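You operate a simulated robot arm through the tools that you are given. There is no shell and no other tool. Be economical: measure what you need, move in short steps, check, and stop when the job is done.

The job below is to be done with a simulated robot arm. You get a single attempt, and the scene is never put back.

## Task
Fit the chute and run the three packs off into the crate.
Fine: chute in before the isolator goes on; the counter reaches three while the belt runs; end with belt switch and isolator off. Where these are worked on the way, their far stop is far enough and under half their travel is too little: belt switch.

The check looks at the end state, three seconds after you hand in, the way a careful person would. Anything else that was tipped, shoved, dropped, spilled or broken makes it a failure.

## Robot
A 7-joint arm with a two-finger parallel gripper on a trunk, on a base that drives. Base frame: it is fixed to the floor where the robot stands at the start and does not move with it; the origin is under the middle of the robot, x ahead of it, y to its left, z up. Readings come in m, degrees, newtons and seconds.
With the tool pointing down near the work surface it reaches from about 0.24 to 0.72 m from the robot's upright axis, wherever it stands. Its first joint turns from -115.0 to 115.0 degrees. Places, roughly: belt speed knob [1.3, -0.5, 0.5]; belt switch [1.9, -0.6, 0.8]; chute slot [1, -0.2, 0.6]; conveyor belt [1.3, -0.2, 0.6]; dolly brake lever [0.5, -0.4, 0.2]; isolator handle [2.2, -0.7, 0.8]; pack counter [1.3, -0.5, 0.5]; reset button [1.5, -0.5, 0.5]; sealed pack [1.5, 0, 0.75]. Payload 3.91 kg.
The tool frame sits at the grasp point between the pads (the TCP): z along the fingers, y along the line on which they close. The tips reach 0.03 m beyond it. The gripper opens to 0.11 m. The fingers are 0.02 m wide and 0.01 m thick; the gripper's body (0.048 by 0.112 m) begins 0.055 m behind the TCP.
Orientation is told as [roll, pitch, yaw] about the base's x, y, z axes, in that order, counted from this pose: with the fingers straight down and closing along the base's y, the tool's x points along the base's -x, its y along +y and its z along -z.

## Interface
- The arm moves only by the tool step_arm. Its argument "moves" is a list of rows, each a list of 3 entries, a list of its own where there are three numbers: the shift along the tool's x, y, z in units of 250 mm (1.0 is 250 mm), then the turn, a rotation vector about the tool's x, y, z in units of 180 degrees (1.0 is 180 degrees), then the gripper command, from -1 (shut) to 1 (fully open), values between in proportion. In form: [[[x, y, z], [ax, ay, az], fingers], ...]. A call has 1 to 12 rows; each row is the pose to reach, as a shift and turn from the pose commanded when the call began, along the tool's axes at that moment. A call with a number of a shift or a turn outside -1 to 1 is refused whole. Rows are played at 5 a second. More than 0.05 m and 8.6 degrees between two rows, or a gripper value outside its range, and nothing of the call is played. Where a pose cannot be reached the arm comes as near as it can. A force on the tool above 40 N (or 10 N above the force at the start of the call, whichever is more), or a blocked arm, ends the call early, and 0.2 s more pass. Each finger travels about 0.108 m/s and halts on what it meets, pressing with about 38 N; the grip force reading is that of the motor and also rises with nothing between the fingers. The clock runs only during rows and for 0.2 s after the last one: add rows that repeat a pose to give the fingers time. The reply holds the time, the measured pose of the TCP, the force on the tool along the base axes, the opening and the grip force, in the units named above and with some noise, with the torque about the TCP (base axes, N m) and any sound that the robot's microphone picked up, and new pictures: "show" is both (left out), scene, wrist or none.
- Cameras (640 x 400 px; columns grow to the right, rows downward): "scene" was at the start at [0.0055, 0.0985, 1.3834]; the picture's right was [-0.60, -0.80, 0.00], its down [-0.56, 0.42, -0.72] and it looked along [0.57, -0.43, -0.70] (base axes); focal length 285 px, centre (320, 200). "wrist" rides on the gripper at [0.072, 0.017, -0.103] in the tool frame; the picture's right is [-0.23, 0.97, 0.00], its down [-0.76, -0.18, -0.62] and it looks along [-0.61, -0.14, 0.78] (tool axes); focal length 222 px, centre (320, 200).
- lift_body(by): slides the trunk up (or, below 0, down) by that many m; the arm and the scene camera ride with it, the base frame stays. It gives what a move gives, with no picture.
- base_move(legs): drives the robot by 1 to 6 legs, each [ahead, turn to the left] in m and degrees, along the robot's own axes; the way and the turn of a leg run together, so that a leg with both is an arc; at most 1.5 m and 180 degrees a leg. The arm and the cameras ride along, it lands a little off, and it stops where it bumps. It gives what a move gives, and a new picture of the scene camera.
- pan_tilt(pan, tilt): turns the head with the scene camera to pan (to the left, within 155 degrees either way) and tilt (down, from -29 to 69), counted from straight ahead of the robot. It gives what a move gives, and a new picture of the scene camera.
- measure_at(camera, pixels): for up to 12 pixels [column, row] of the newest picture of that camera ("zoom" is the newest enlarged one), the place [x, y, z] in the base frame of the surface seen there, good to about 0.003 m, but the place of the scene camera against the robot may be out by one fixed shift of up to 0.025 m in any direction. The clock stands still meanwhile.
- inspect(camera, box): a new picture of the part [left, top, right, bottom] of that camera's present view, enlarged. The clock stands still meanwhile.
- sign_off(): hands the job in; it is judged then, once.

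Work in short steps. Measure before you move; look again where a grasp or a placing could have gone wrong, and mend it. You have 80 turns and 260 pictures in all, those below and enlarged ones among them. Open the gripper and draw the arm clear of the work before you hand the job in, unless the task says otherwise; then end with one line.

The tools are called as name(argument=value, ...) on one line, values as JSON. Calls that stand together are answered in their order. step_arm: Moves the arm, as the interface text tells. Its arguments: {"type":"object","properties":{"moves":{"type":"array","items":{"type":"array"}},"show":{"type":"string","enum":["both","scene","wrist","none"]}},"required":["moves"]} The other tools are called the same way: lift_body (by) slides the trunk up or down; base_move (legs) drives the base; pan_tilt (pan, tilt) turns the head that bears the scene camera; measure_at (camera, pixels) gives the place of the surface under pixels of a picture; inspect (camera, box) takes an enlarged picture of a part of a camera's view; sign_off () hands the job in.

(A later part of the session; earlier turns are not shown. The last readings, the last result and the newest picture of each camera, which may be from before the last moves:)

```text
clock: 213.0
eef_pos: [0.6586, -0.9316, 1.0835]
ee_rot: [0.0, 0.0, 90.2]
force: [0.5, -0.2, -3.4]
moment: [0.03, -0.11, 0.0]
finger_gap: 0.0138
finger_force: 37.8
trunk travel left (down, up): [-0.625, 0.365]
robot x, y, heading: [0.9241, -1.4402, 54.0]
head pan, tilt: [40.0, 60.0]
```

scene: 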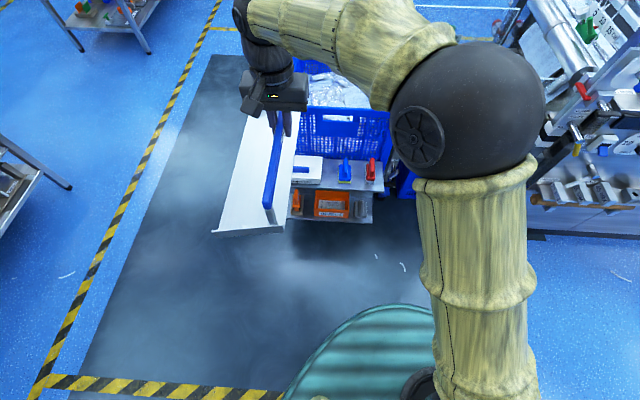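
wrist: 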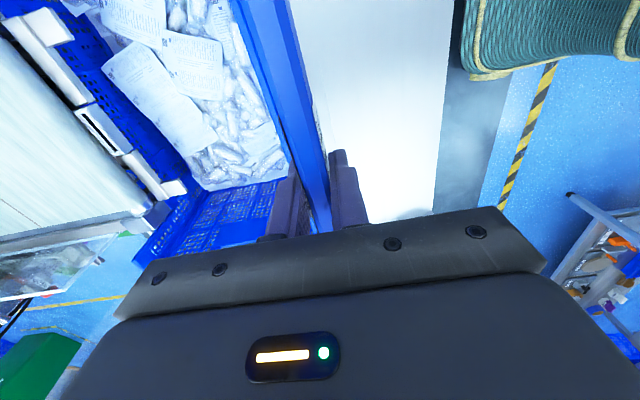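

The elbow ball leads to the front; I measure it and the post to check the elbow stays clear after driving (+0.386,+0.555).

measure_at(camera="scene", pixels=[[480, 100], [545, 100], [480, 45], [400, 90], [350, 30], [440, 30], [600, 60], [575, 150], [475, 200], [285, 100]])

pan_tilt(pan=15, tilt=35)

```text
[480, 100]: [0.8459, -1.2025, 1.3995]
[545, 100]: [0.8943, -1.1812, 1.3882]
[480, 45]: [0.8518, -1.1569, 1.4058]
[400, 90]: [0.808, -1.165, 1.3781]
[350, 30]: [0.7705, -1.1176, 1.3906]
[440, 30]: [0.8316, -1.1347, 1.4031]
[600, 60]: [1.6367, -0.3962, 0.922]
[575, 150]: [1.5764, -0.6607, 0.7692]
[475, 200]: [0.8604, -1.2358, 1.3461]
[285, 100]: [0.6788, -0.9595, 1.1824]
```

```text
clock: 213.9
eef_pos: [0.6597, -0.9311, 1.0834]
ee_rot: [-0.1, 0.0, 90.1]
force: [-0.3, -0.2, -3.3]
moment: [-0.01, -0.14, 0.03]
finger_gap: 0.0139
finger_force: 37.8
trunk travel left (down, up): [-0.625, 0.365]
robot x, y, heading: [0.9282, -1.4399, 53.9]
head pan, tilt: [15.0, 35.0]
```

scene: 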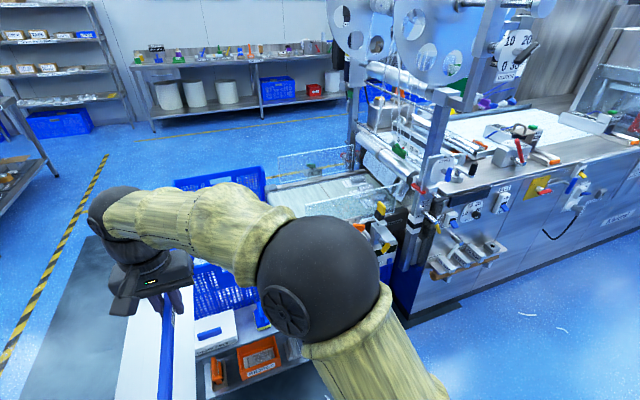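

The elbow stays over/around (1.24,−0.63), clear of the post at x≥1.5. I drive in.

base_move(legs=[[0, 1.4], [0.45, 0], [0.224, 0]])

pan_tilt(pan=60, tilt=45)

```text
clock: 218.9
eef_pos: [1.0332, -0.3819, 1.0833]
ee_rot: [0.0, 0.1, 91.2]
force: [-0.3, -0.1, -3.0]
moment: [-0.01, -0.11, -0.04]
finger_gap: 0.0137
finger_force: 37.9
trunk travel left (down, up): [-0.625, 0.365]
robot x, y, heading: [1.3131, -0.889, 55.0]
head pan, tilt: [15.0, 35.0]
```

scene: 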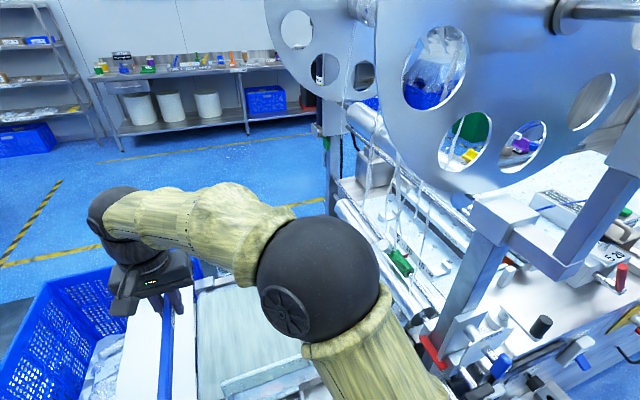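

```text
clock: 220.0
eef_pos: [1.0337, -0.3819, 1.0838]
ee_rot: [0.0, -0.1, 91.2]
force: [-0.3, -0.9, -2.9]
moment: [0.02, -0.09, -0.03]
finger_gap: 0.0137
finger_force: 37.5
trunk travel left (down, up): [-0.625, 0.365]
robot x, y, heading: [1.3149, -0.8881, 55.0]
head pan, tilt: [60.0, 45.0]
```

scene: 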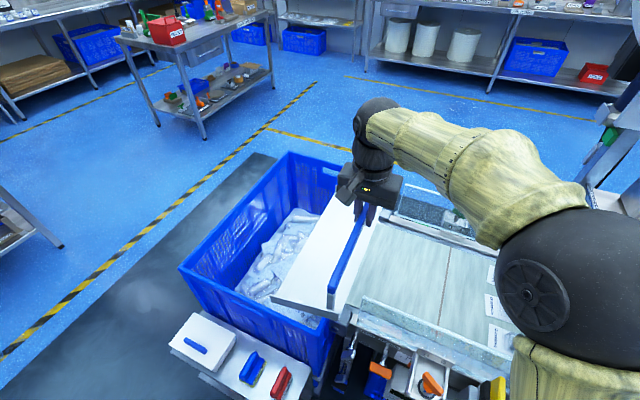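

Not blocked. I nudge 2 cm closer for reach margin and look at the wrist view.

base_move(legs=[[0.02, 0]])

inspect(camera="wrist", box=[0, 0, 640, 400])

```text
clock: 220.8
eef_pos: [1.0469, -0.366, 1.0826]
ee_rot: [0.1, 0.2, 91.3]
force: [0.0, 0.6, -3.1]
moment: [-0.01, -0.14, -0.02]
finger_gap: 0.0137
finger_force: 38.1
trunk travel left (down, up): [-0.625, 0.365]
robot x, y, heading: [1.3213, -0.8721, 54.9]
head pan, tilt: [60.0, 45.0]
```

scene: 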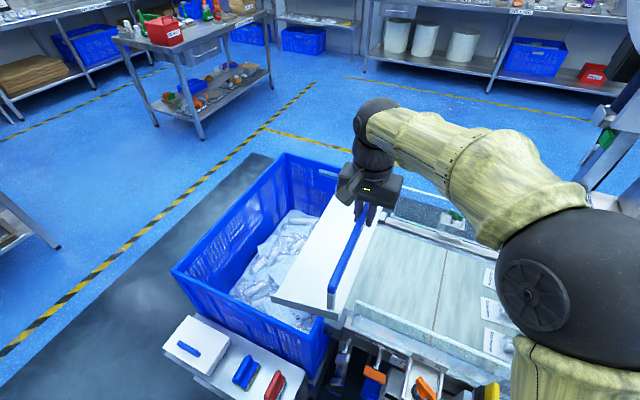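

```text
1.00 times, centred on (320, 200) of wrist (not enlarged: the box is as wide or as high as the picture)
```

zoom: 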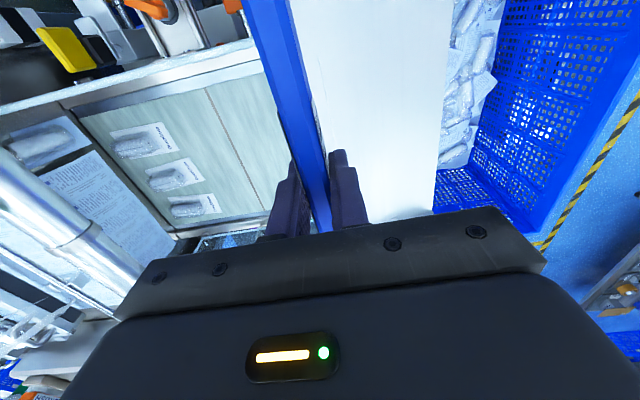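

I move in stages to above the slot at (0.961,−0.213,0.90), yaw 90°.

step_arm(moves=[[[-0.13, 0.06, 0.044], [0, 0, 0.002], -1], [[-0.26, 0.12, 0.088], [0, 0, 0.004], -1], [[-0.388, 0.179, 0.132], [0, 0, 0.0072], -1], [[-0.446, 0.217, 0.282], [0, 0, 0.0072], -1], [[-0.504, 0.255, 0.432], [0, 0, 0.0072], -1], [[-0.562, 0.293, 0.582], [0, 0, 0.0072], -1], [[-0.62, 0.33, 0.732], [0, 0, 0.0072], -1], [[-0.62, 0.33, 0.732], [0, 0, 0.0072], -1]], show="both")

inspect(camera="scene", box=[220, 150, 460, 350])

```text
clock: 222.6
eef_pos: [0.973, -0.2346, 0.8986]
ee_rot: [-0.2, 0.2, 89.9]
force: [-0.5, 0.6, -3.6]
moment: [-0.06, -0.13, -0.07]
finger_gap: 0.0137
finger_force: 38.0
out of reach, approached as far as the arm can: row 6, 7, 8
trunk travel left (down, up): [-0.625, 0.365]
robot x, y, heading: [1.3232, -0.8721, 55.1]
head pan, tilt: [60.0, 45.0]
```

scene: 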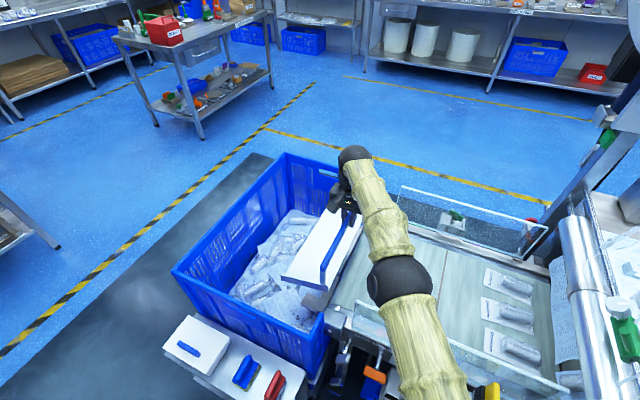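
wrist: 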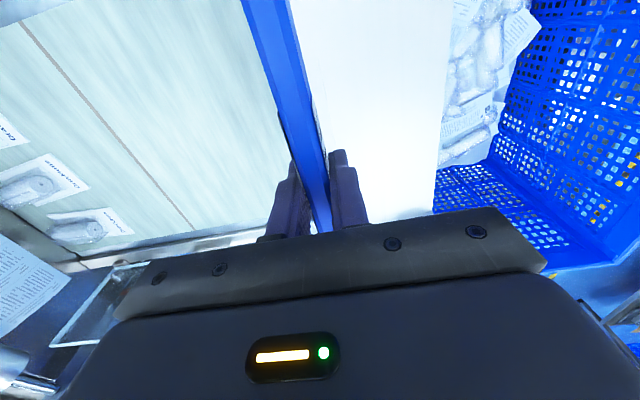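

```text
2.00 times, centred on (340, 250) of scene
```

zoom: 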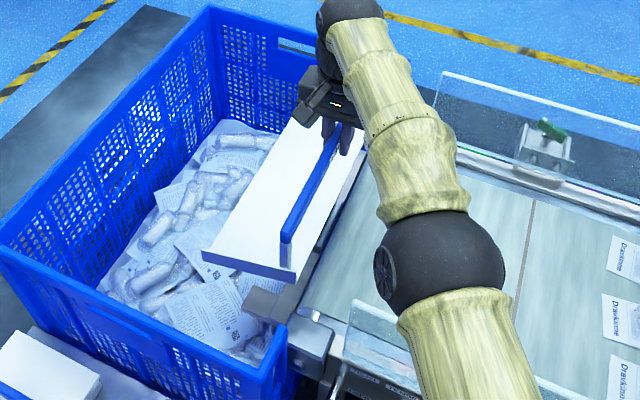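

The reach from this heading falls ~2 cm short (shoulder sits ahead of the axis). I lift back, and turn the base 40° left so the shoulder faces the slot.

step_arm(moves=[[[0.05, -0.03, -0.17], [0, 0, 0], -1], [[0.12, -0.07, -0.35], [0, 0, 0], -1], [[0.24, -0.14, -0.48], [0, 0, 0], -1], [[0.36, -0.21, -0.6], [0, 0, 0], -1], [[0.46, -0.268, -0.72], [0, 0, 0], -1], [[0.46, -0.268, -0.72], [0, 0, 0], -1]], show="none")

base_move(legs=[[0.0, 40]])

```text
clock: 224.0
eef_pos: [1.0415, -0.3499, 1.0746]
ee_rot: [0.0, 0.0, 89.9]
force: [0.0, -1.0, -2.6]
moment: [-0.01, -0.14, -0.04]
finger_gap: 0.0137
finger_force: 38.5
trunk travel left (down, up): [-0.625, 0.365]
robot x, y, heading: [1.3238, -0.8697, 54.8]
head pan, tilt: [60.0, 45.0]
```

```text
clock: 227.0
eef_pos: [0.7717, -0.6522, 1.0751]
ee_rot: [0.0, 0.0, 129.9]
force: [0.4, -0.8, -3.2]
moment: [0.08, -0.04, -0.04]
finger_gap: 0.0136
finger_force: 37.4
trunk travel left (down, up): [-0.625, 0.365]
robot x, y, heading: [1.3215, -0.8733, 94.7]
head pan, tilt: [60.0, 45.0]
```

scene: 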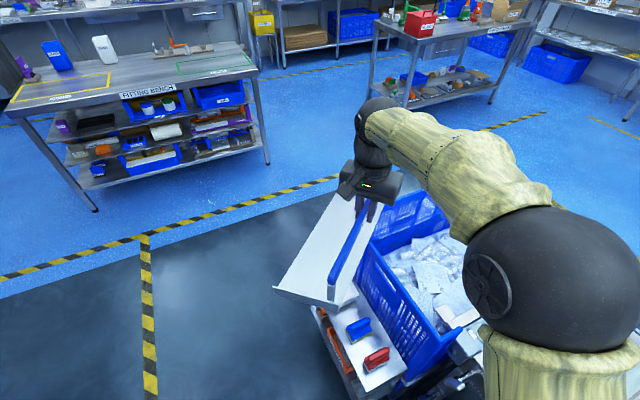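

I swing the chute back over the belt end in two calls.

step_arm(moves=[[[-0.05, -0.16, 0], [0, 0, 0.022], -1], [[-0.1, -0.32, 0], [0, 0, 0.044], -1], [[-0.15, -0.48, 0], [0, 0, 0.066], -1], [[-0.2, -0.64, 0], [0, 0, 0.088], -1], [[-0.248, -0.8, 0], [0, 0, 0.1106], -1]], show="none")

step_arm(moves=[[[-0.1, -0.134, 0.028], [0, 0, 0.022], -1], [[-0.2, -0.268, 0.056], [0, 0, 0.044], -1], [[-0.3, -0.4, 0.084], [0, 0, 0.066], -1], [[-0.4, -0.535, 0.112], [0, 0, 0.088], -1], [[-0.506, -0.669, 0.14], [0, 0, 0.1106], -1], [[-0.506, -0.669, 0.14], [0, 0, 0.1106], -1]], show="none")

```text
clock: 228.2
eef_pos: [0.8844, -0.4726, 1.0754]
ee_rot: [0.0, 0.0, 109.8]
force: [-0.5, -0.1, -2.7]
moment: [0.04, -0.09, 0.02]
finger_gap: 0.014
finger_force: 38.0
trunk travel left (down, up): [-0.625, 0.365]
robot x, y, heading: [1.3219, -0.871, 95.1]
head pan, tilt: [60.0, 45.0]
```

```text
clock: 229.6
eef_pos: [0.9977, -0.2986, 1.0418]
ee_rot: [0.0, 0.1, 90.0]
force: [0.2, 0.5, -3.9]
moment: [0.0, -0.14, 0.03]
finger_gap: 0.0137
finger_force: 37.9
trunk travel left (down, up): [-0.625, 0.365]
robot x, y, heading: [1.3209, -0.873, 94.7]
head pan, tilt: [60.0, 45.0]
```

step_arm(moves=[[[-0.1, 0.05, 0.12], [0, 0, 0], -1], [[-0.2, 0.1, 0.26], [0, 0, 0], -1], [[-0.3, 0.14, 0.42], [0, 0, 0], -1], [[-0.342, 0.143, 0.6], [0, 0, 0], -1], [[-0.342, 0.143, 0.76], [0, 0, 0], -1], [[-0.342, 0.143, 0.76], [0, 0, 0], -1]], show="none")

pan_tilt(pan=22, tilt=45)

inspect(camera="scene", box=[220, 100, 420, 250])

```text
clock: 231.0
eef_pos: [0.9616, -0.2139, 0.8516]
ee_rot: [0.1, 0.0, 90.1]
force: [0.2, 0.5, -3.0]
moment: [-0.01, -0.11, 0.05]
finger_gap: 0.0137
finger_force: 38.1
trunk travel left (down, up): [-0.625, 0.365]
robot x, y, heading: [1.3252, -0.8684, 95.1]
head pan, tilt: [60.0, 45.0]
```

```text
clock: 232.1
eef_pos: [0.9635, -0.2122, 0.8522]
ee_rot: [0.0, 0.0, 90.0]
force: [0.2, 0.4, -3.5]
moment: [0.03, -0.1, 0.01]
finger_gap: 0.0137
finger_force: 37.8
trunk travel left (down, up): [-0.625, 0.365]
robot x, y, heading: [1.3226, -0.8718, 95.1]
head pan, tilt: [22.0, 45.0]
```

scene: 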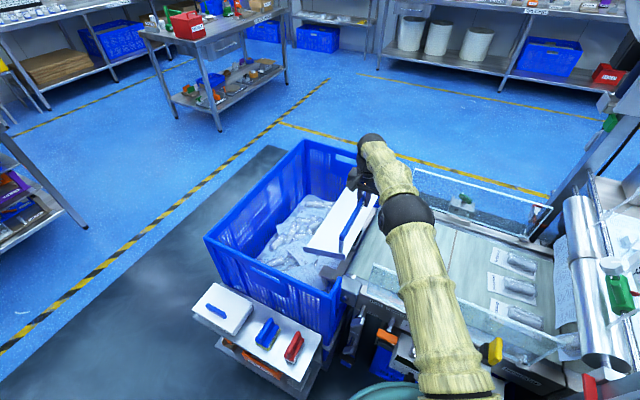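

```text
2.67 times, centred on (320, 175) of scene
```

zoom: 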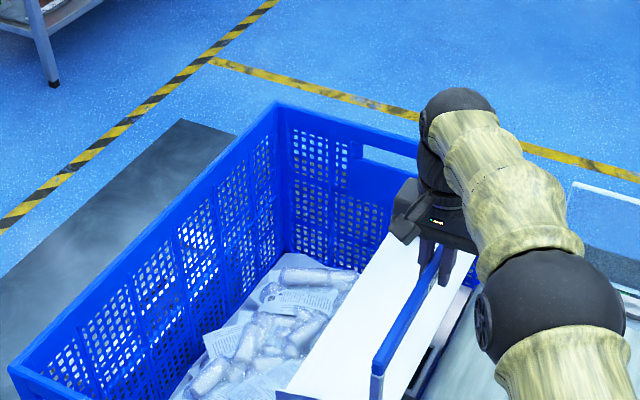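

Above the slot at (0.9625,−0.213). I descend slowly toward seating, with force stop.

step_arm(moves=[[[0, 0, 0.1], [0, 0, 0], -1], [[0, 0, 0.2], [0, 0, 0], -1], [[0, 0, 0.25], [0, 0, 0], -1], [[0, 0, 0.28], [0, 0, 0], -1], [[0, 0, 0.31], [0, 0, 0], -1], [[0, 0, 0.34], [0, 0, 0], -1], [[0, 0, 0.34], [0, 0, 0], -1]], show="wrist")

inspect(camera="scene", box=[300, 170, 400, 300])

```text
clock: 233.7
eef_pos: [0.964, -0.2142, 0.7666]
ee_rot: [0.0, -0.2, 90.0]
force: [-7.9, 9.8, 1.9]
moment: [0.97, 0.71, -0.03]
finger_gap: 0.0137
finger_force: 37.8
trunk travel left (down, up): [-0.625, 0.365]
robot x, y, heading: [1.3214, -0.8749, 95.3]
head pan, tilt: [22.0, 45.0]
```

wrist: 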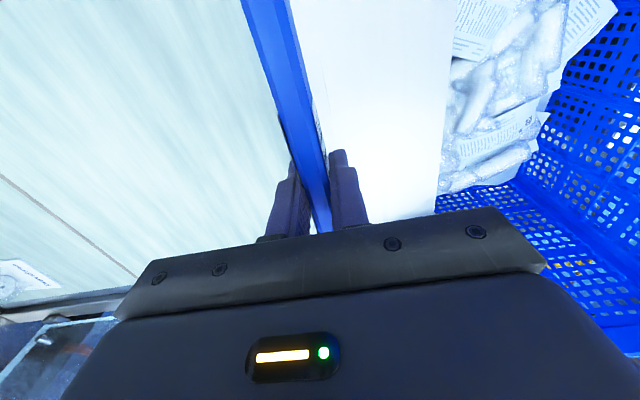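

```text
3.08 times, centred on (350, 235) of scene
```

zoom: 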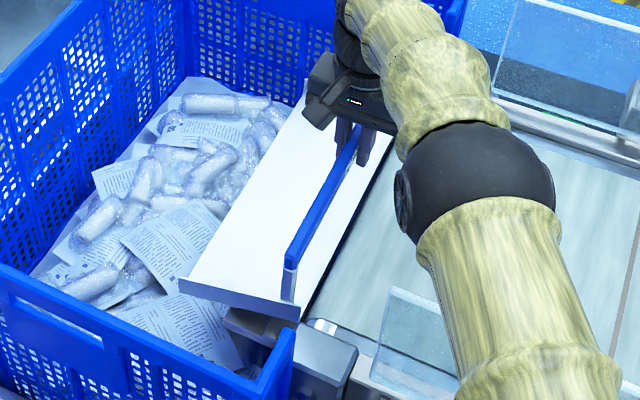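

The tongue has entered (lateral forces −8 x, +10 y, little z). I relax 2 mm toward −x and +y and continue down.

step_arm(moves=[[[-0.008, 0.008, 0], [0, 0, 0], -1], [[-0.008, 0.008, 0.015], [0, 0, 0], -1], [[-0.008, 0.008, 0.03], [0, 0, 0], -1], [[-0.008, 0.008, 0.045], [0, 0, 0], -1], [[-0.008, 0.008, 0.06], [0, 0, 0], -1], [[-0.008, 0.008, 0.06], [0, 0, 0], -1]], show="none")

```text
clock: 235.1
eef_pos: [0.9622, -0.2136, 0.755]
ee_rot: [0.1, -0.2, 90.0]
force: [-1.1, 1.5, 20.3]
moment: [-0.9, -0.09, 0.03]
finger_gap: 0.0139
finger_force: 38.2
trunk travel left (down, up): [-0.625, 0.365]
robot x, y, heading: [1.3216, -0.8668, 94.9]
head pan, tilt: [22.0, 45.0]
```

Vertical force 20 N at z=0.755, exactly the predicted seat. I press a little more to confirm, then look.

step_arm(moves=[[[0, 0, 0.008], [0, 0, 0], -1], [[0, 0, 0.016], [0, 0, 0], -1], [[0, 0, 0.016], [0, 0, 0], -1]], show="none")

inspect(camera="scene", box=[300, 180, 380, 300])

```text
clock: 235.9
eef_pos: [0.9618, -0.2124, 0.7521]
ee_rot: [0.2, -0.4, 90.1]
force: [-5.2, 7.1, 31.2]
moment: [0.22, 0.03, -0.05]
finger_gap: 0.014
finger_force: 37.8
trunk travel left (down, up): [-0.625, 0.365]
robot x, y, heading: [1.3224, -0.8756, 95.2]
head pan, tilt: [22.0, 45.0]
```

```text
3.33 times, centred on (340, 240) of scene
```

zoom: 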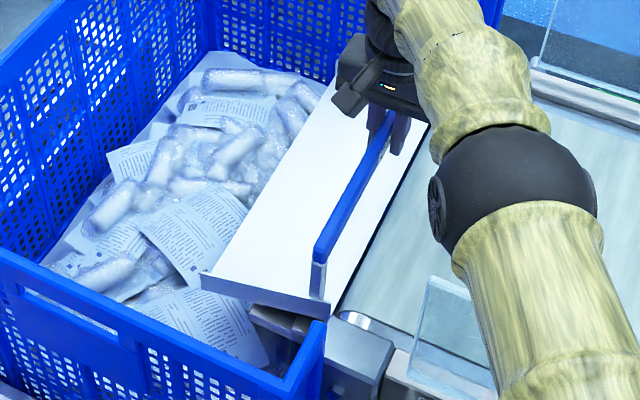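

It sank 3 mm further, so perhaps friction rather than the stop. I centre the lateral forces (−x, +y 1 mm) and press on in small steps.

step_arm(moves=[[[-0.005, 0.004, -0.008], [0, 0, 0], -1], [[-0.005, 0.004, 0.0], [0, 0, 0], -1], [[-0.005, 0.004, 0.01], [0, 0, 0], -1], [[-0.005, 0.004, 0.016], [0, 0, 0], -1], [[-0.005, 0.004, 0.016], [0, 0, 0], -1]], show="none")

```text
clock: 237.1
eef_pos: [0.9611, -0.2127, 0.7468]
ee_rot: [0.1, -0.3, 90.0]
force: [2.7, -1.5, 31.6]
moment: [-0.15, -0.19, -0.03]
finger_gap: 0.0141
finger_force: 38.1
trunk travel left (down, up): [-0.625, 0.365]
robot x, y, heading: [1.3241, -0.874, 95.2]
head pan, tilt: [22.0, 45.0]
```

Still going down at 31 N; I check whether the fingers are sliding along the bar by measuring the bar's top.

inspect(camera="scene", box=[310, 190, 390, 280])

measure_at(camera="zoom", pixels=[[298, 245], [340, 185], [370, 140], [285, 290], [240, 310], [165, 270], [330, 225], [390, 180], [200, 235], [230, 320], [300, 345]])

inspect(camera="wrist", box=[180, 0, 480, 240])

measure_at(camera="zoom", pixels=[[190, 50], [230, 150], [270, 250], [280, 50], [330, 150], [400, 100], [480, 300], [150, 50], [180, 200]])

```text
4.44 times, centred on (350, 235) of scene
```

zoom: 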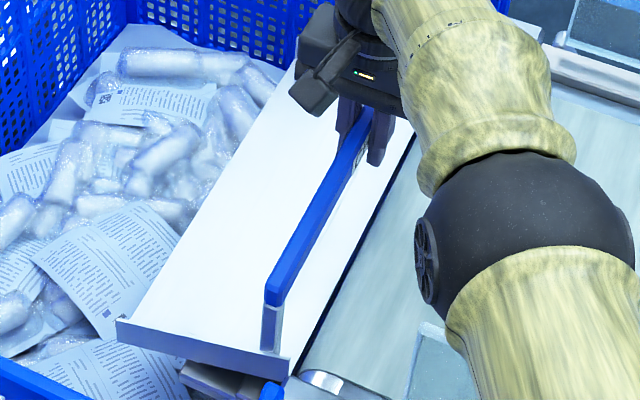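

```text
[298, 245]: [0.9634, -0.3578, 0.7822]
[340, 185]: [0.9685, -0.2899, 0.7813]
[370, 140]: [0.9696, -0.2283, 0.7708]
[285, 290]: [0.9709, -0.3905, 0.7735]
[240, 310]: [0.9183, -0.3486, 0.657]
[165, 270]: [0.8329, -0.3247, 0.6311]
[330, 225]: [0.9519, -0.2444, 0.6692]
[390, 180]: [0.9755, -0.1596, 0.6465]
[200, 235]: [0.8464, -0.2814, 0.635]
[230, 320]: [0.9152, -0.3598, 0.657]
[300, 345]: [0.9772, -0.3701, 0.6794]
```

```text
1.67 times, centred on (330, 120) of wrist
```

zoom: 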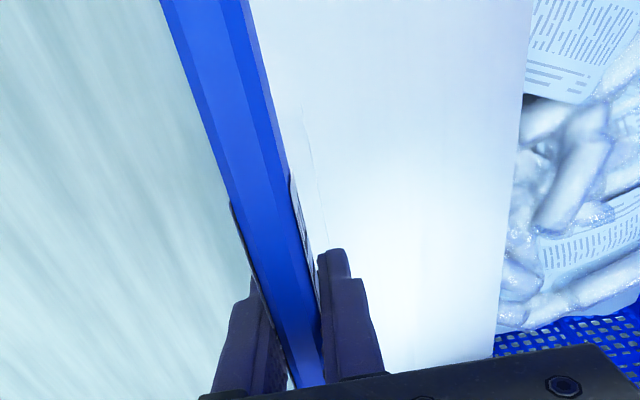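

```text
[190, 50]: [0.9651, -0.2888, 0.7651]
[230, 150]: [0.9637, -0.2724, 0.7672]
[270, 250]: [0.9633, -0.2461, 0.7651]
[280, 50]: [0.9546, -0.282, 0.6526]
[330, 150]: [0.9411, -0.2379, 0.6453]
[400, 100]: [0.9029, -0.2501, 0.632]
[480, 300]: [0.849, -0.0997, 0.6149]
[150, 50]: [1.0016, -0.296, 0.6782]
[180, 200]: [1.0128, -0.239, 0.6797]
```

The bar top is at 0.7655, so the chute sits at its predicted seat (the fingers just slid). I release and rise.

step_arm(moves=[[[0, 0, -0.02], [0, 0, 0], -1], [[0, 0, -0.02], [0, 0, 0], -0.2], [[0, 0, -0.02], [0, 0, 0], -0.2], [[0, 0, -0.02], [0, 0, 0], -0.2], [[0, 0, -0.15], [0, 0, 0], -0.2], [[0, 0, -0.3], [0, 0, 0], -0.2], [[0.08, 0, -0.45], [0, 0, 0], -0.2], [[0.2, 0, -0.6], [0, 0, 0], -0.2], [[0.3, 0, -0.72], [0, 0, 0], -0.2]], show="both")

inspect(camera="scene", box=[290, 170, 410, 300])

```text
clock: 239.1
eef_pos: [0.9592, -0.2881, 0.9251]
ee_rot: [0.0, -0.1, 90.1]
force: [-0.9, 0.5, 0.3]
moment: [0.0, -0.01, -0.01]
finger_gap: 0.044
finger_force: 0.1
trunk travel left (down, up): [-0.625, 0.365]
robot x, y, heading: [1.3229, -0.8707, 95.0]
head pan, tilt: [22.0, 45.0]
```

scene: 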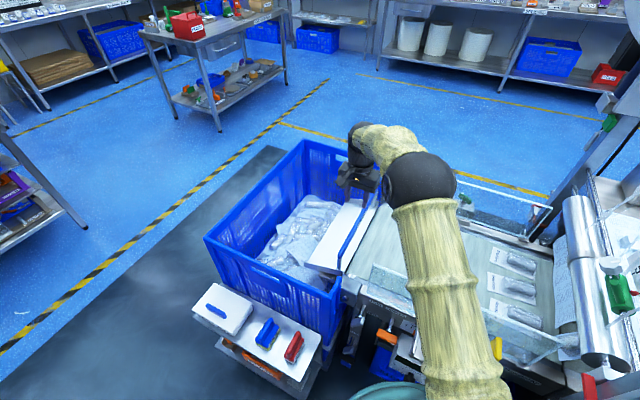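
wrist: 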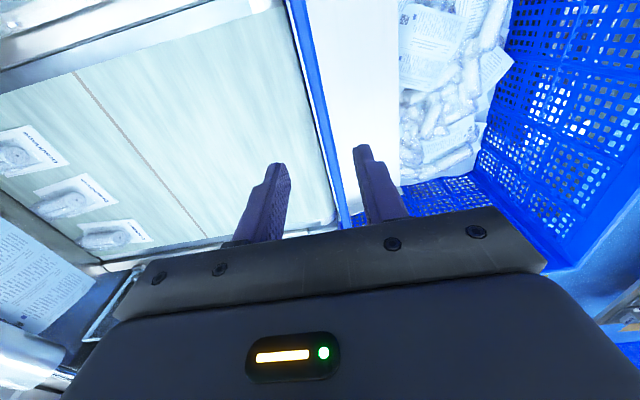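

```text
3.08 times, centred on (350, 235) of scene
```

zoom: 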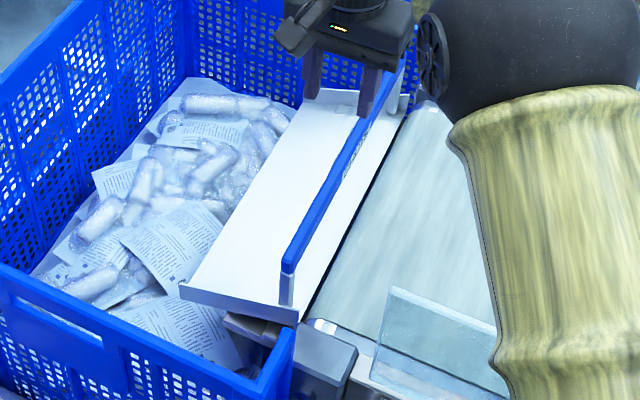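

The chute is seated and stands. I retract, back out and drive along the machine to the belt switch and isolator.

step_arm(moves=[[[0, 0, -0.15], [0, 0, 0], -0.5], [[0.1, -0.06, -0.3], [0, 0, 0], -1], [[0.2, -0.12, -0.4], [0, 0, 0], -1], [[0.32, -0.2, -0.5], [0, 0, 0], -1], [[0.32, -0.2, -0.5], [0, 0, 0], -1]], show="none")

base_move(legs=[[-0.5, 0], [0, -87], [0.65, 0], [0, 57]])

pan_tilt(pan=25, tilt=45)

```text
clock: 240.3
eef_pos: [1.0142, -0.3679, 1.0472]
ee_rot: [-0.2, 0.1, 90.1]
force: [-1.3, 0.1, 0.1]
moment: [-0.02, 0.02, -0.02]
finger_gap: 0.0002
finger_force: 37.6
trunk travel left (down, up): [-0.625, 0.365]
robot x, y, heading: [1.3213, -0.8707, 95.3]
head pan, tilt: [22.0, 45.0]
```

```text
clock: 256.4
eef_pos: [1.9925, -0.6627, 1.0481]
ee_rot: [-0.1, 0.0, 61.0]
force: [0.0, -0.4, -0.4]
moment: [0.0, 0.02, 0.02]
finger_gap: 0.0
finger_force: 37.7
trunk travel left (down, up): [-0.625, 0.365]
robot x, y, heading: [2.0173, -1.2536, 65.7]
head pan, tilt: [22.0, 45.0]
```

scene: 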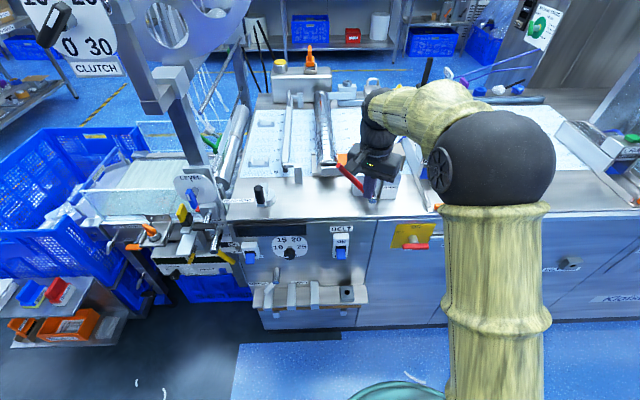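

```text
clock: 257.0
eef_pos: [1.992, -0.6636, 1.0477]
ee_rot: [0.0, 0.0, 61.0]
force: [-0.2, -0.6, -0.5]
moment: [0.02, -0.05, -0.01]
finger_gap: 0.0
finger_force: 36.9
trunk travel left (down, up): [-0.625, 0.365]
robot x, y, heading: [2.0206, -1.2526, 66.0]
head pan, tilt: [25.0, 45.0]
```

scene: 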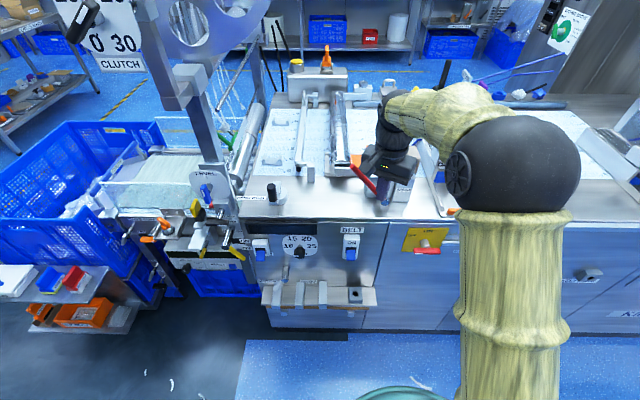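

Both controls are in view: belt toggle (350,250), isolator (425,245). I zoom and measure.

inspect(camera="scene", box=[325, 215, 465, 275])

measure_at(camera="scene", pixels=[[351, 253], [351, 257], [351, 248], [352, 241], [343, 241], [418, 251], [438, 249], [428, 245], [427, 240], [405, 235], [440, 230], [385, 240]])

```text
4.57 times, centred on (395, 245) of scene
```

zoom: 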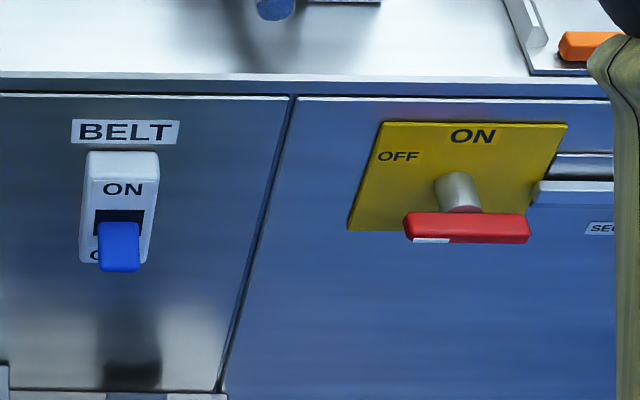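

```text
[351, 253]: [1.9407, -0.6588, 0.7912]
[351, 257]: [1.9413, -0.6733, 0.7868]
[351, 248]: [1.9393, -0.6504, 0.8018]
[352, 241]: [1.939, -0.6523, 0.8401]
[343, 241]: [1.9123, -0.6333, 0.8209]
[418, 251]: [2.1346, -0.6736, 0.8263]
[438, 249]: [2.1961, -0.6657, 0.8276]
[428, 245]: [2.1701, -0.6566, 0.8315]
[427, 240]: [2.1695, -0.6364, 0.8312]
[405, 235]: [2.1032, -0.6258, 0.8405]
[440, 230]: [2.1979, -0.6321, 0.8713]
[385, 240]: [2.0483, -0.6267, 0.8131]
```

Isolator bar is horizontal (x 2.12–2.205, z≈0.81, y≈−0.67), pointing OFF; it must turn 90° clockwise. I back up a little, then turn the tool to point at the panel.

base_move(legs=[[-0.12, 10]])

step_arm(moves=[[[0.05, 0, 0], [0, 0, -0.04], -1], [[0.1, 0, 0], [0, 0, -0.08], -1], [[0.15, 0, 0], [0, 0, -0.106], -1]], show="none")

step_arm(moves=[[[0, 0, 0], [0, -0.0455, 0], -0.3], [[0, 0, 0], [0, -0.091, 0], -0.3], [[0, 0, 0], [0, -0.1365, 0], -0.3], [[0, 0, 0], [0, -0.182, 0], -0.3], [[0, 0, 0], [0, -0.2275, 0], -0.3], [[0, 0, 0], [0, -0.273, 0], -0.3], [[0, 0, 0], [0, -0.3185, 0], -0.3], [[0, 0, 0], [0, -0.364, 0], -0.3], [[0, 0, 0], [0, -0.4095, 0], -0.3], [[0, 0, 0], [0, -0.455, 0], -0.3], [[0, 0, 0], [0, -0.5, 0], -0.3], [[0, 0, 0], [0, -0.5, 0], -0.3]], show="both")

```text
clock: 258.3
eef_pos: [1.853, -0.7917, 1.0472]
ee_rot: [0.0, -0.1, 70.8]
force: [-0.6, -0.1, -0.7]
moment: [0.01, -0.02, -0.01]
finger_gap: 0.0001
finger_force: 37.7
trunk travel left (down, up): [-0.625, 0.365]
robot x, y, heading: [1.9785, -1.3701, 76.1]
head pan, tilt: [25.0, 45.0]
```

scene: 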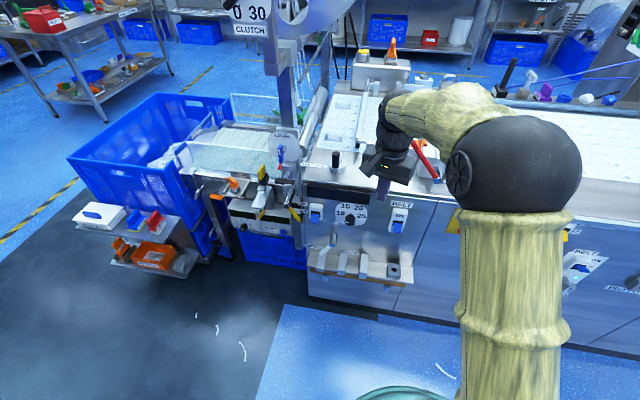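

```text
clock: 259.1
eef_pos: [1.8404, -0.8262, 1.0461]
ee_rot: [0.1, 0.0, 89.9]
force: [-0.2, 0.0, -0.4]
moment: [0.02, 0.01, 0.02]
finger_gap: 0.0
finger_force: 37.7
trunk travel left (down, up): [-0.625, 0.365]
robot x, y, heading: [1.9771, -1.3638, 76.0]
head pan, tilt: [25.0, 45.0]
```

```text
clock: 261.7
eef_pos: [1.8405, -0.8264, 1.0491]
ee_rot: [-132.6, -89.9, -137.4]
force: [0.1, 0.4, 0.3]
moment: [-0.03, -0.02, -0.01]
finger_gap: 0.0386
finger_force: 0.1
trunk travel left (down, up): [-0.625, 0.365]
robot x, y, heading: [1.975, -1.3679, 75.9]
head pan, tilt: [25.0, 45.0]
```

scene: 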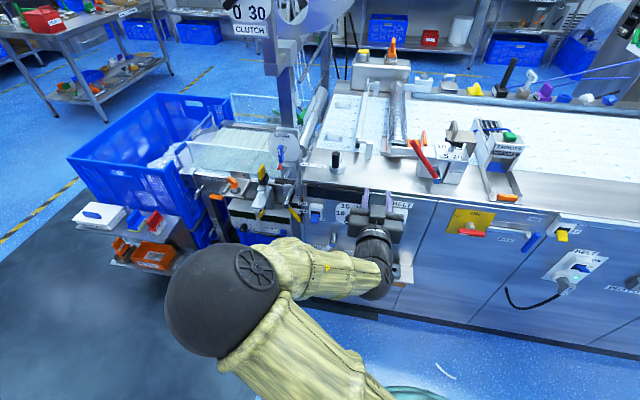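
wrist: 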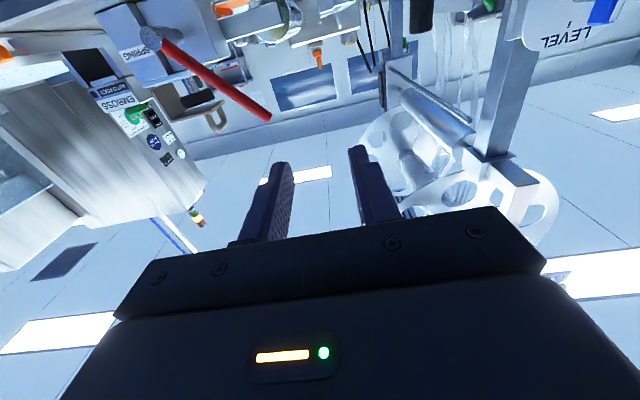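

The tool now points at the panel. I re-measure the isolator (now unobstructed at (470,232)) and bring the tool in front of it, rolled −90° so the fingers close vertically.

inspect(camera="scene", box=[430, 195, 530, 260])

measure_at(camera="scene", pixels=[[460, 232], [472, 235], [483, 236], [472, 232], [472, 227], [455, 215], [490, 218], [480, 246]])

step_arm(moves=[[[0.08, -0.09, 0], [0, 0, -0.0455], -0.3], [[0.16, -0.18, 0], [0, 0, -0.091], -0.3], [[0.24, -0.27, 0], [0, 0, -0.1365], -0.3], [[0.32, -0.36, 0], [0, 0, -0.182], -0.3], [[0.4, -0.45, 0], [0, 0, -0.2275], -0.3], [[0.48, -0.54, 0], [0, 0, -0.273], -0.3], [[0.56, -0.63, 0], [0, 0, -0.3185], -0.3], [[0.64, -0.72, 0], [0, 0, -0.364], -0.3], [[0.74, -0.82, 0], [0, 0, -0.4095], -0.3], [[0.84, -0.91, 0], [0, 0, -0.455], -0.3], [[0.94, -1.0, 0], [0, 0, -0.5], -0.3], [[0.94, -1.0, 0], [0, 0, -0.5], -0.3]], show="both")

```text
6.15 times, centred on (480, 228) of scene
```

zoom: 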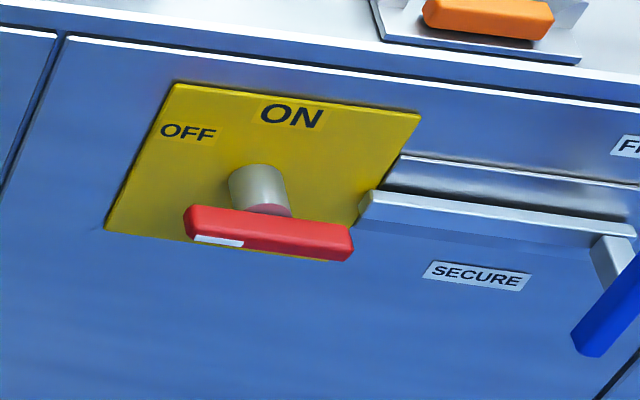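

```text
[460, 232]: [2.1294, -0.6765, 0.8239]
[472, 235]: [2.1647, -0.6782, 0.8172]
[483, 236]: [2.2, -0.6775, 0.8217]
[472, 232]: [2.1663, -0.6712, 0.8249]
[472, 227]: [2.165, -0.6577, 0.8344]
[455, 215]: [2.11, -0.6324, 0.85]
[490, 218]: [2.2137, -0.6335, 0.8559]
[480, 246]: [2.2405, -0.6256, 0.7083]
```

```text
clock: 264.3
eef_pos: [2.0913, -0.8281, 0.8111]
ee_rot: [-90.0, 0.1, 179.8]
force: [0.1, -0.2, -0.6]
moment: [0.02, -0.01, -0.02]
finger_gap: 0.0388
finger_force: 0.1
trunk travel left (down, up): [-0.625, 0.365]
robot x, y, heading: [1.9763, -1.3669, 75.9]
head pan, tilt: [25.0, 45.0]
```

scene: 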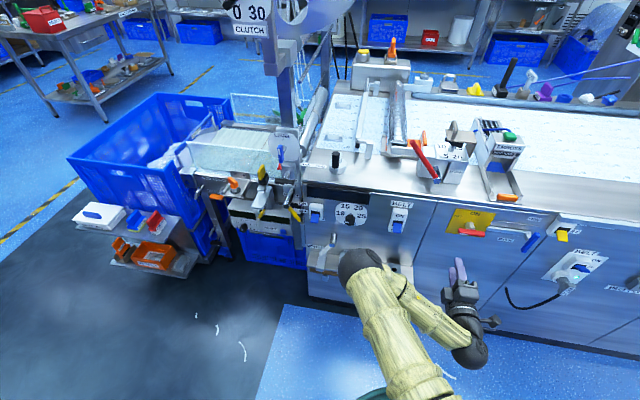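
wrist: 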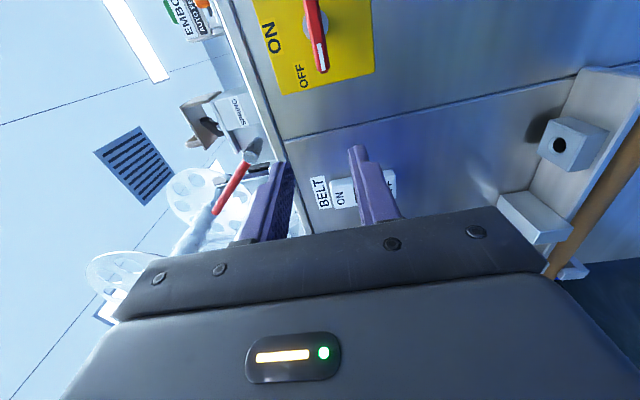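

The wrist camera sees the isolator bar (~(318,35)) and BELT plate. I measure them without the scene shift.

measure_at(camera="wrist", pixels=[[316, 8], [319, 35], [322, 60], [323, 70], [313, 35], [325, 35], [350, 50], [345, 195], [322, 192], [390, 185]])

inspect(camera="wrist", box=[240, 0, 420, 110])

```text
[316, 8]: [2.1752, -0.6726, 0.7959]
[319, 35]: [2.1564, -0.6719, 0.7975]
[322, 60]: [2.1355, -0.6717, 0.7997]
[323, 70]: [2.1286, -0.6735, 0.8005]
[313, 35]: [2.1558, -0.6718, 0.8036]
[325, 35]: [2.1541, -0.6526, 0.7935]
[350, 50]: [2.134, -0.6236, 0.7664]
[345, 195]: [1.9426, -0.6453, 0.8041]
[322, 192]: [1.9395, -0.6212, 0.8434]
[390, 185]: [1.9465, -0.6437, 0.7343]
```

```text
3.56 times, centred on (330, 55) of wrist
```

zoom: 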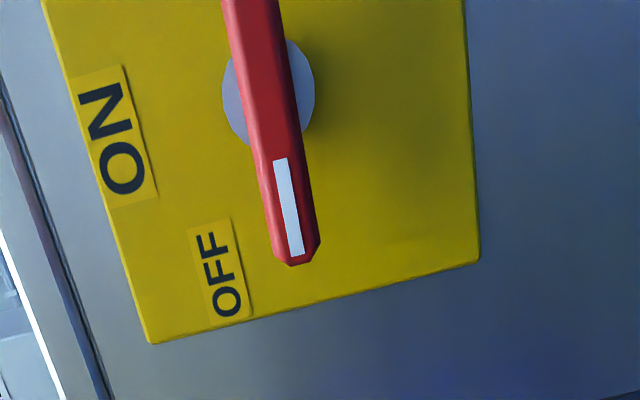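

Bar centre (2.164, front y −0.6725, z 0.800). I approach with fingers straddling it, and close.

step_arm(moves=[[[0.15, 0.02, 0.05], [0, 0, 0], -0.3], [[0.291, 0.044, 0.1], [0, 0, 0], -0.3], [[0.291, 0.044, 0.25], [0, 0, 0], -0.3], [[0.291, 0.044, 0.4], [0, 0, 0], -0.3], [[0.291, 0.044, 0.5], [0, 0, 0], -0.3], [[0.291, 0.044, 0.56], [0, 0, 0], -0.3], [[0.291, 0.044, 0.56], [0, 0, 0], -1], [[0.291, 0.044, 0.56], [0, 0, 0], -1], [[0.291, 0.044, 0.56], [0, 0, 0], -1]], show="both")

```text
clock: 266.3
eef_pos: [2.1645, -0.687, 0.8006]
ee_rot: [-90.1, 0.1, 179.8]
force: [0.1, 2.0, -0.5]
moment: [0.01, -0.01, -0.19]
finger_gap: 0.0136
finger_force: 44.6
trunk travel left (down, up): [-0.625, 0.365]
robot x, y, heading: [1.9751, -1.3695, 75.7]
head pan, tilt: [25.0, 45.0]
```

scene: 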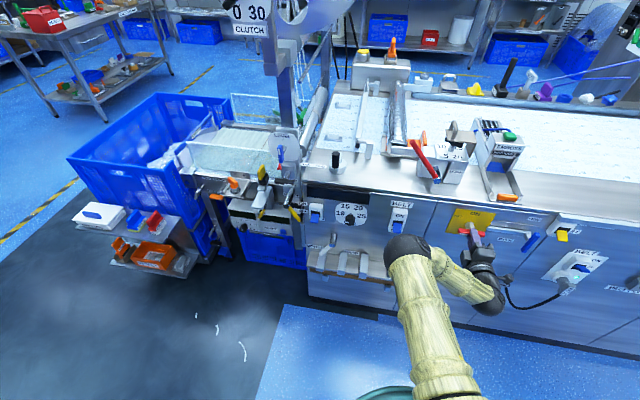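
wrist: 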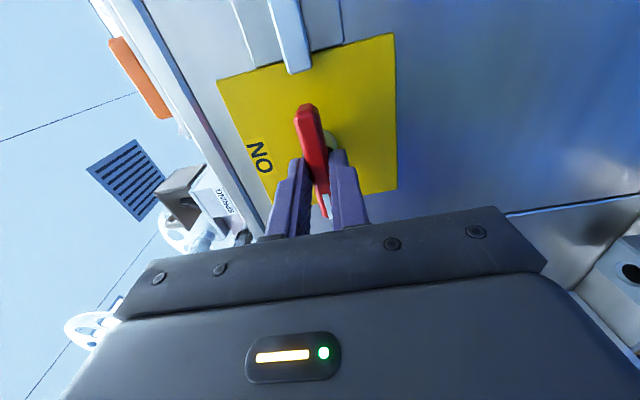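

Gripped the bar. I rotate +90° about the tool axis (clockwise as seen) to ON.

step_arm(moves=[[[0, 0, 0], [0, 0, 0.0455], -1], [[0, 0, 0], [0, 0, 0.091], -1], [[0, 0, 0], [0, 0, 0.1365], -1], [[0, 0, 0], [0, 0, 0.182], -1], [[0, 0, 0], [0, 0, 0.2275], -1], [[0, 0, 0], [0, 0, 0.273], -1], [[0, 0, 0], [0, 0, 0.3185], -1], [[0, 0, 0], [0, 0, 0.364], -1], [[0, 0, 0], [0, 0, 0.4095], -1], [[0, 0, 0], [0, 0, 0.455], -1], [[0, 0, 0], [0, 0, 0.5], -1], [[0, 0, 0], [0, 0, 0.5], -1]], show="both")

```text
clock: 268.9
eef_pos: [2.1644, -0.6864, 0.7988]
ee_rot: [24.0, -89.7, 65.8]
force: [1.0, -6.8, -15.8]
moment: [-1.01, -0.17, 0.46]
finger_gap: 0.0137
finger_force: 44.8
trunk travel left (down, up): [-0.625, 0.365]
robot x, y, heading: [1.9761, -1.3676, 76.0]
head pan, tilt: [25.0, 45.0]
```

scene: 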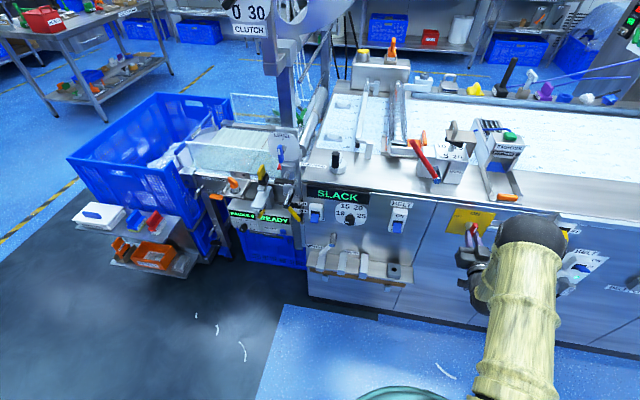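
wrist: 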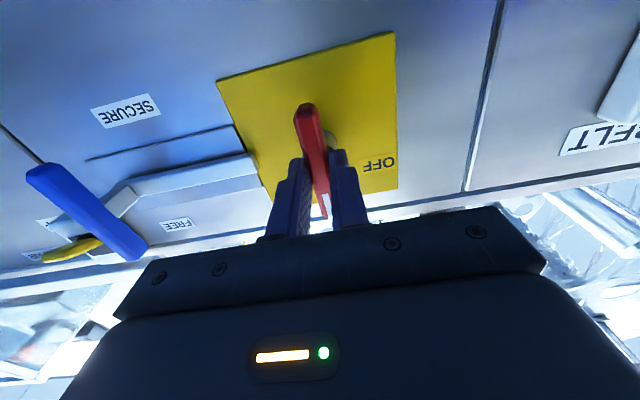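

Isolator is ON; displays lit ("PACKS 0", "READY"). I release, retreat, and go below the belt toggle with closed fingers.

step_arm(moves=[[[0, 0, 0], [0, 0, 0], -0.3], [[0, 0, 0], [0, 0, 0], -0.3], [[0, 0, -0.13], [0, 0, 0], -0.3], [[0, 0, -0.26], [0, 0, 0], -0.3], [[0, 0, -0.4], [0, 0, 0], -0.6], [[0.04, 0.15, -0.4], [0, 0, 0], -1], [[0.08, 0.3, -0.4], [0, 0, 0], -1], [[0.12, 0.46, -0.4], [0, 0, 0], -1], [[0.16, 0.62, -0.4], [0, 0, 0], -1], [[0.2, 0.77, -0.4], [0, 0, 0], -1], [[0.235, 0.906, -0.4], [0, 0, 0], -1], [[0.235, 0.906, -0.4], [0, 0, 0], -1]], show="both")

inspect(camera="scene", box=[210, 170, 430, 290])

measure_at(camera="scene", pixels=[[397, 226], [397, 230], [397, 222], [392, 222], [402, 222], [399, 215], [465, 230], [473, 228]])

```text
clock: 271.5
eef_pos: [1.9359, -0.7873, 0.7428]
ee_rot: [-54.0, -89.8, 143.7]
force: [0.6, 0.1, 0.8]
moment: [-0.01, 0.02, -0.01]
finger_gap: 0.0
finger_force: 37.4
trunk travel left (down, up): [-0.625, 0.365]
robot x, y, heading: [1.9766, -1.3693, 75.7]
head pan, tilt: [25.0, 45.0]
```

scene: 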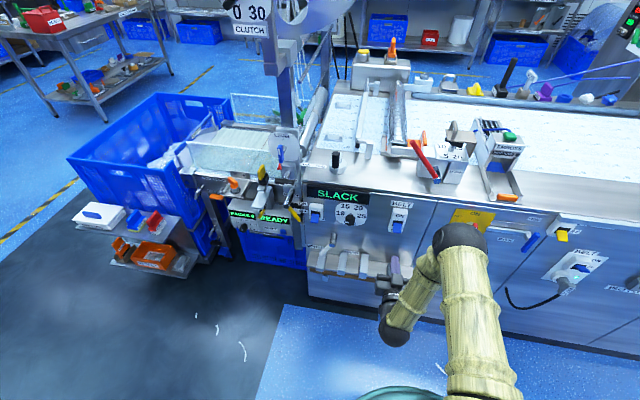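
wrist: 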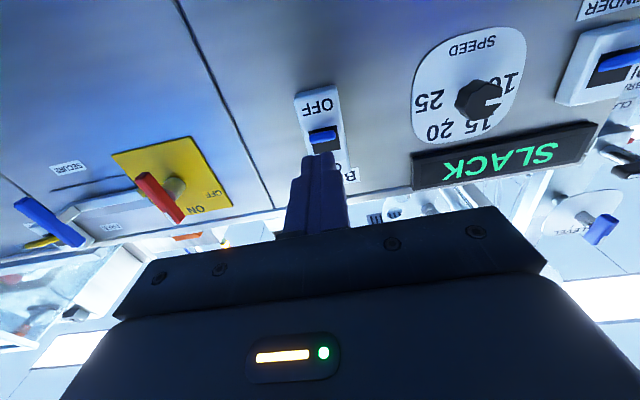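

```text
2.91 times, centred on (320, 230) of scene
```

zoom: 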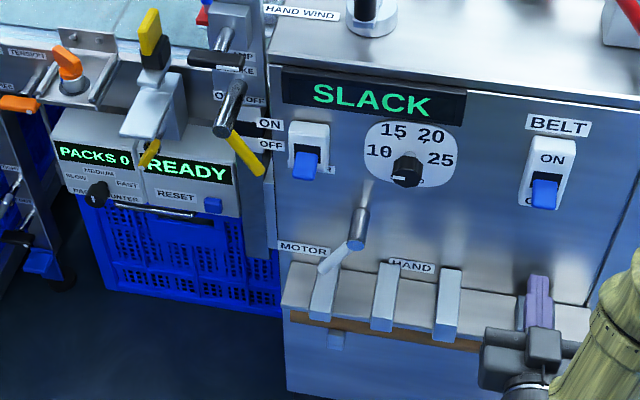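

```text
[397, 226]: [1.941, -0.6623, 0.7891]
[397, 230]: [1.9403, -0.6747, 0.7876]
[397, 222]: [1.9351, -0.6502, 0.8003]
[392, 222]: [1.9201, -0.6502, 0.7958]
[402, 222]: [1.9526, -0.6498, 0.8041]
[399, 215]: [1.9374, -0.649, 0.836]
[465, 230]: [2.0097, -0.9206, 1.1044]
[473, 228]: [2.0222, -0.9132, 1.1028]
```

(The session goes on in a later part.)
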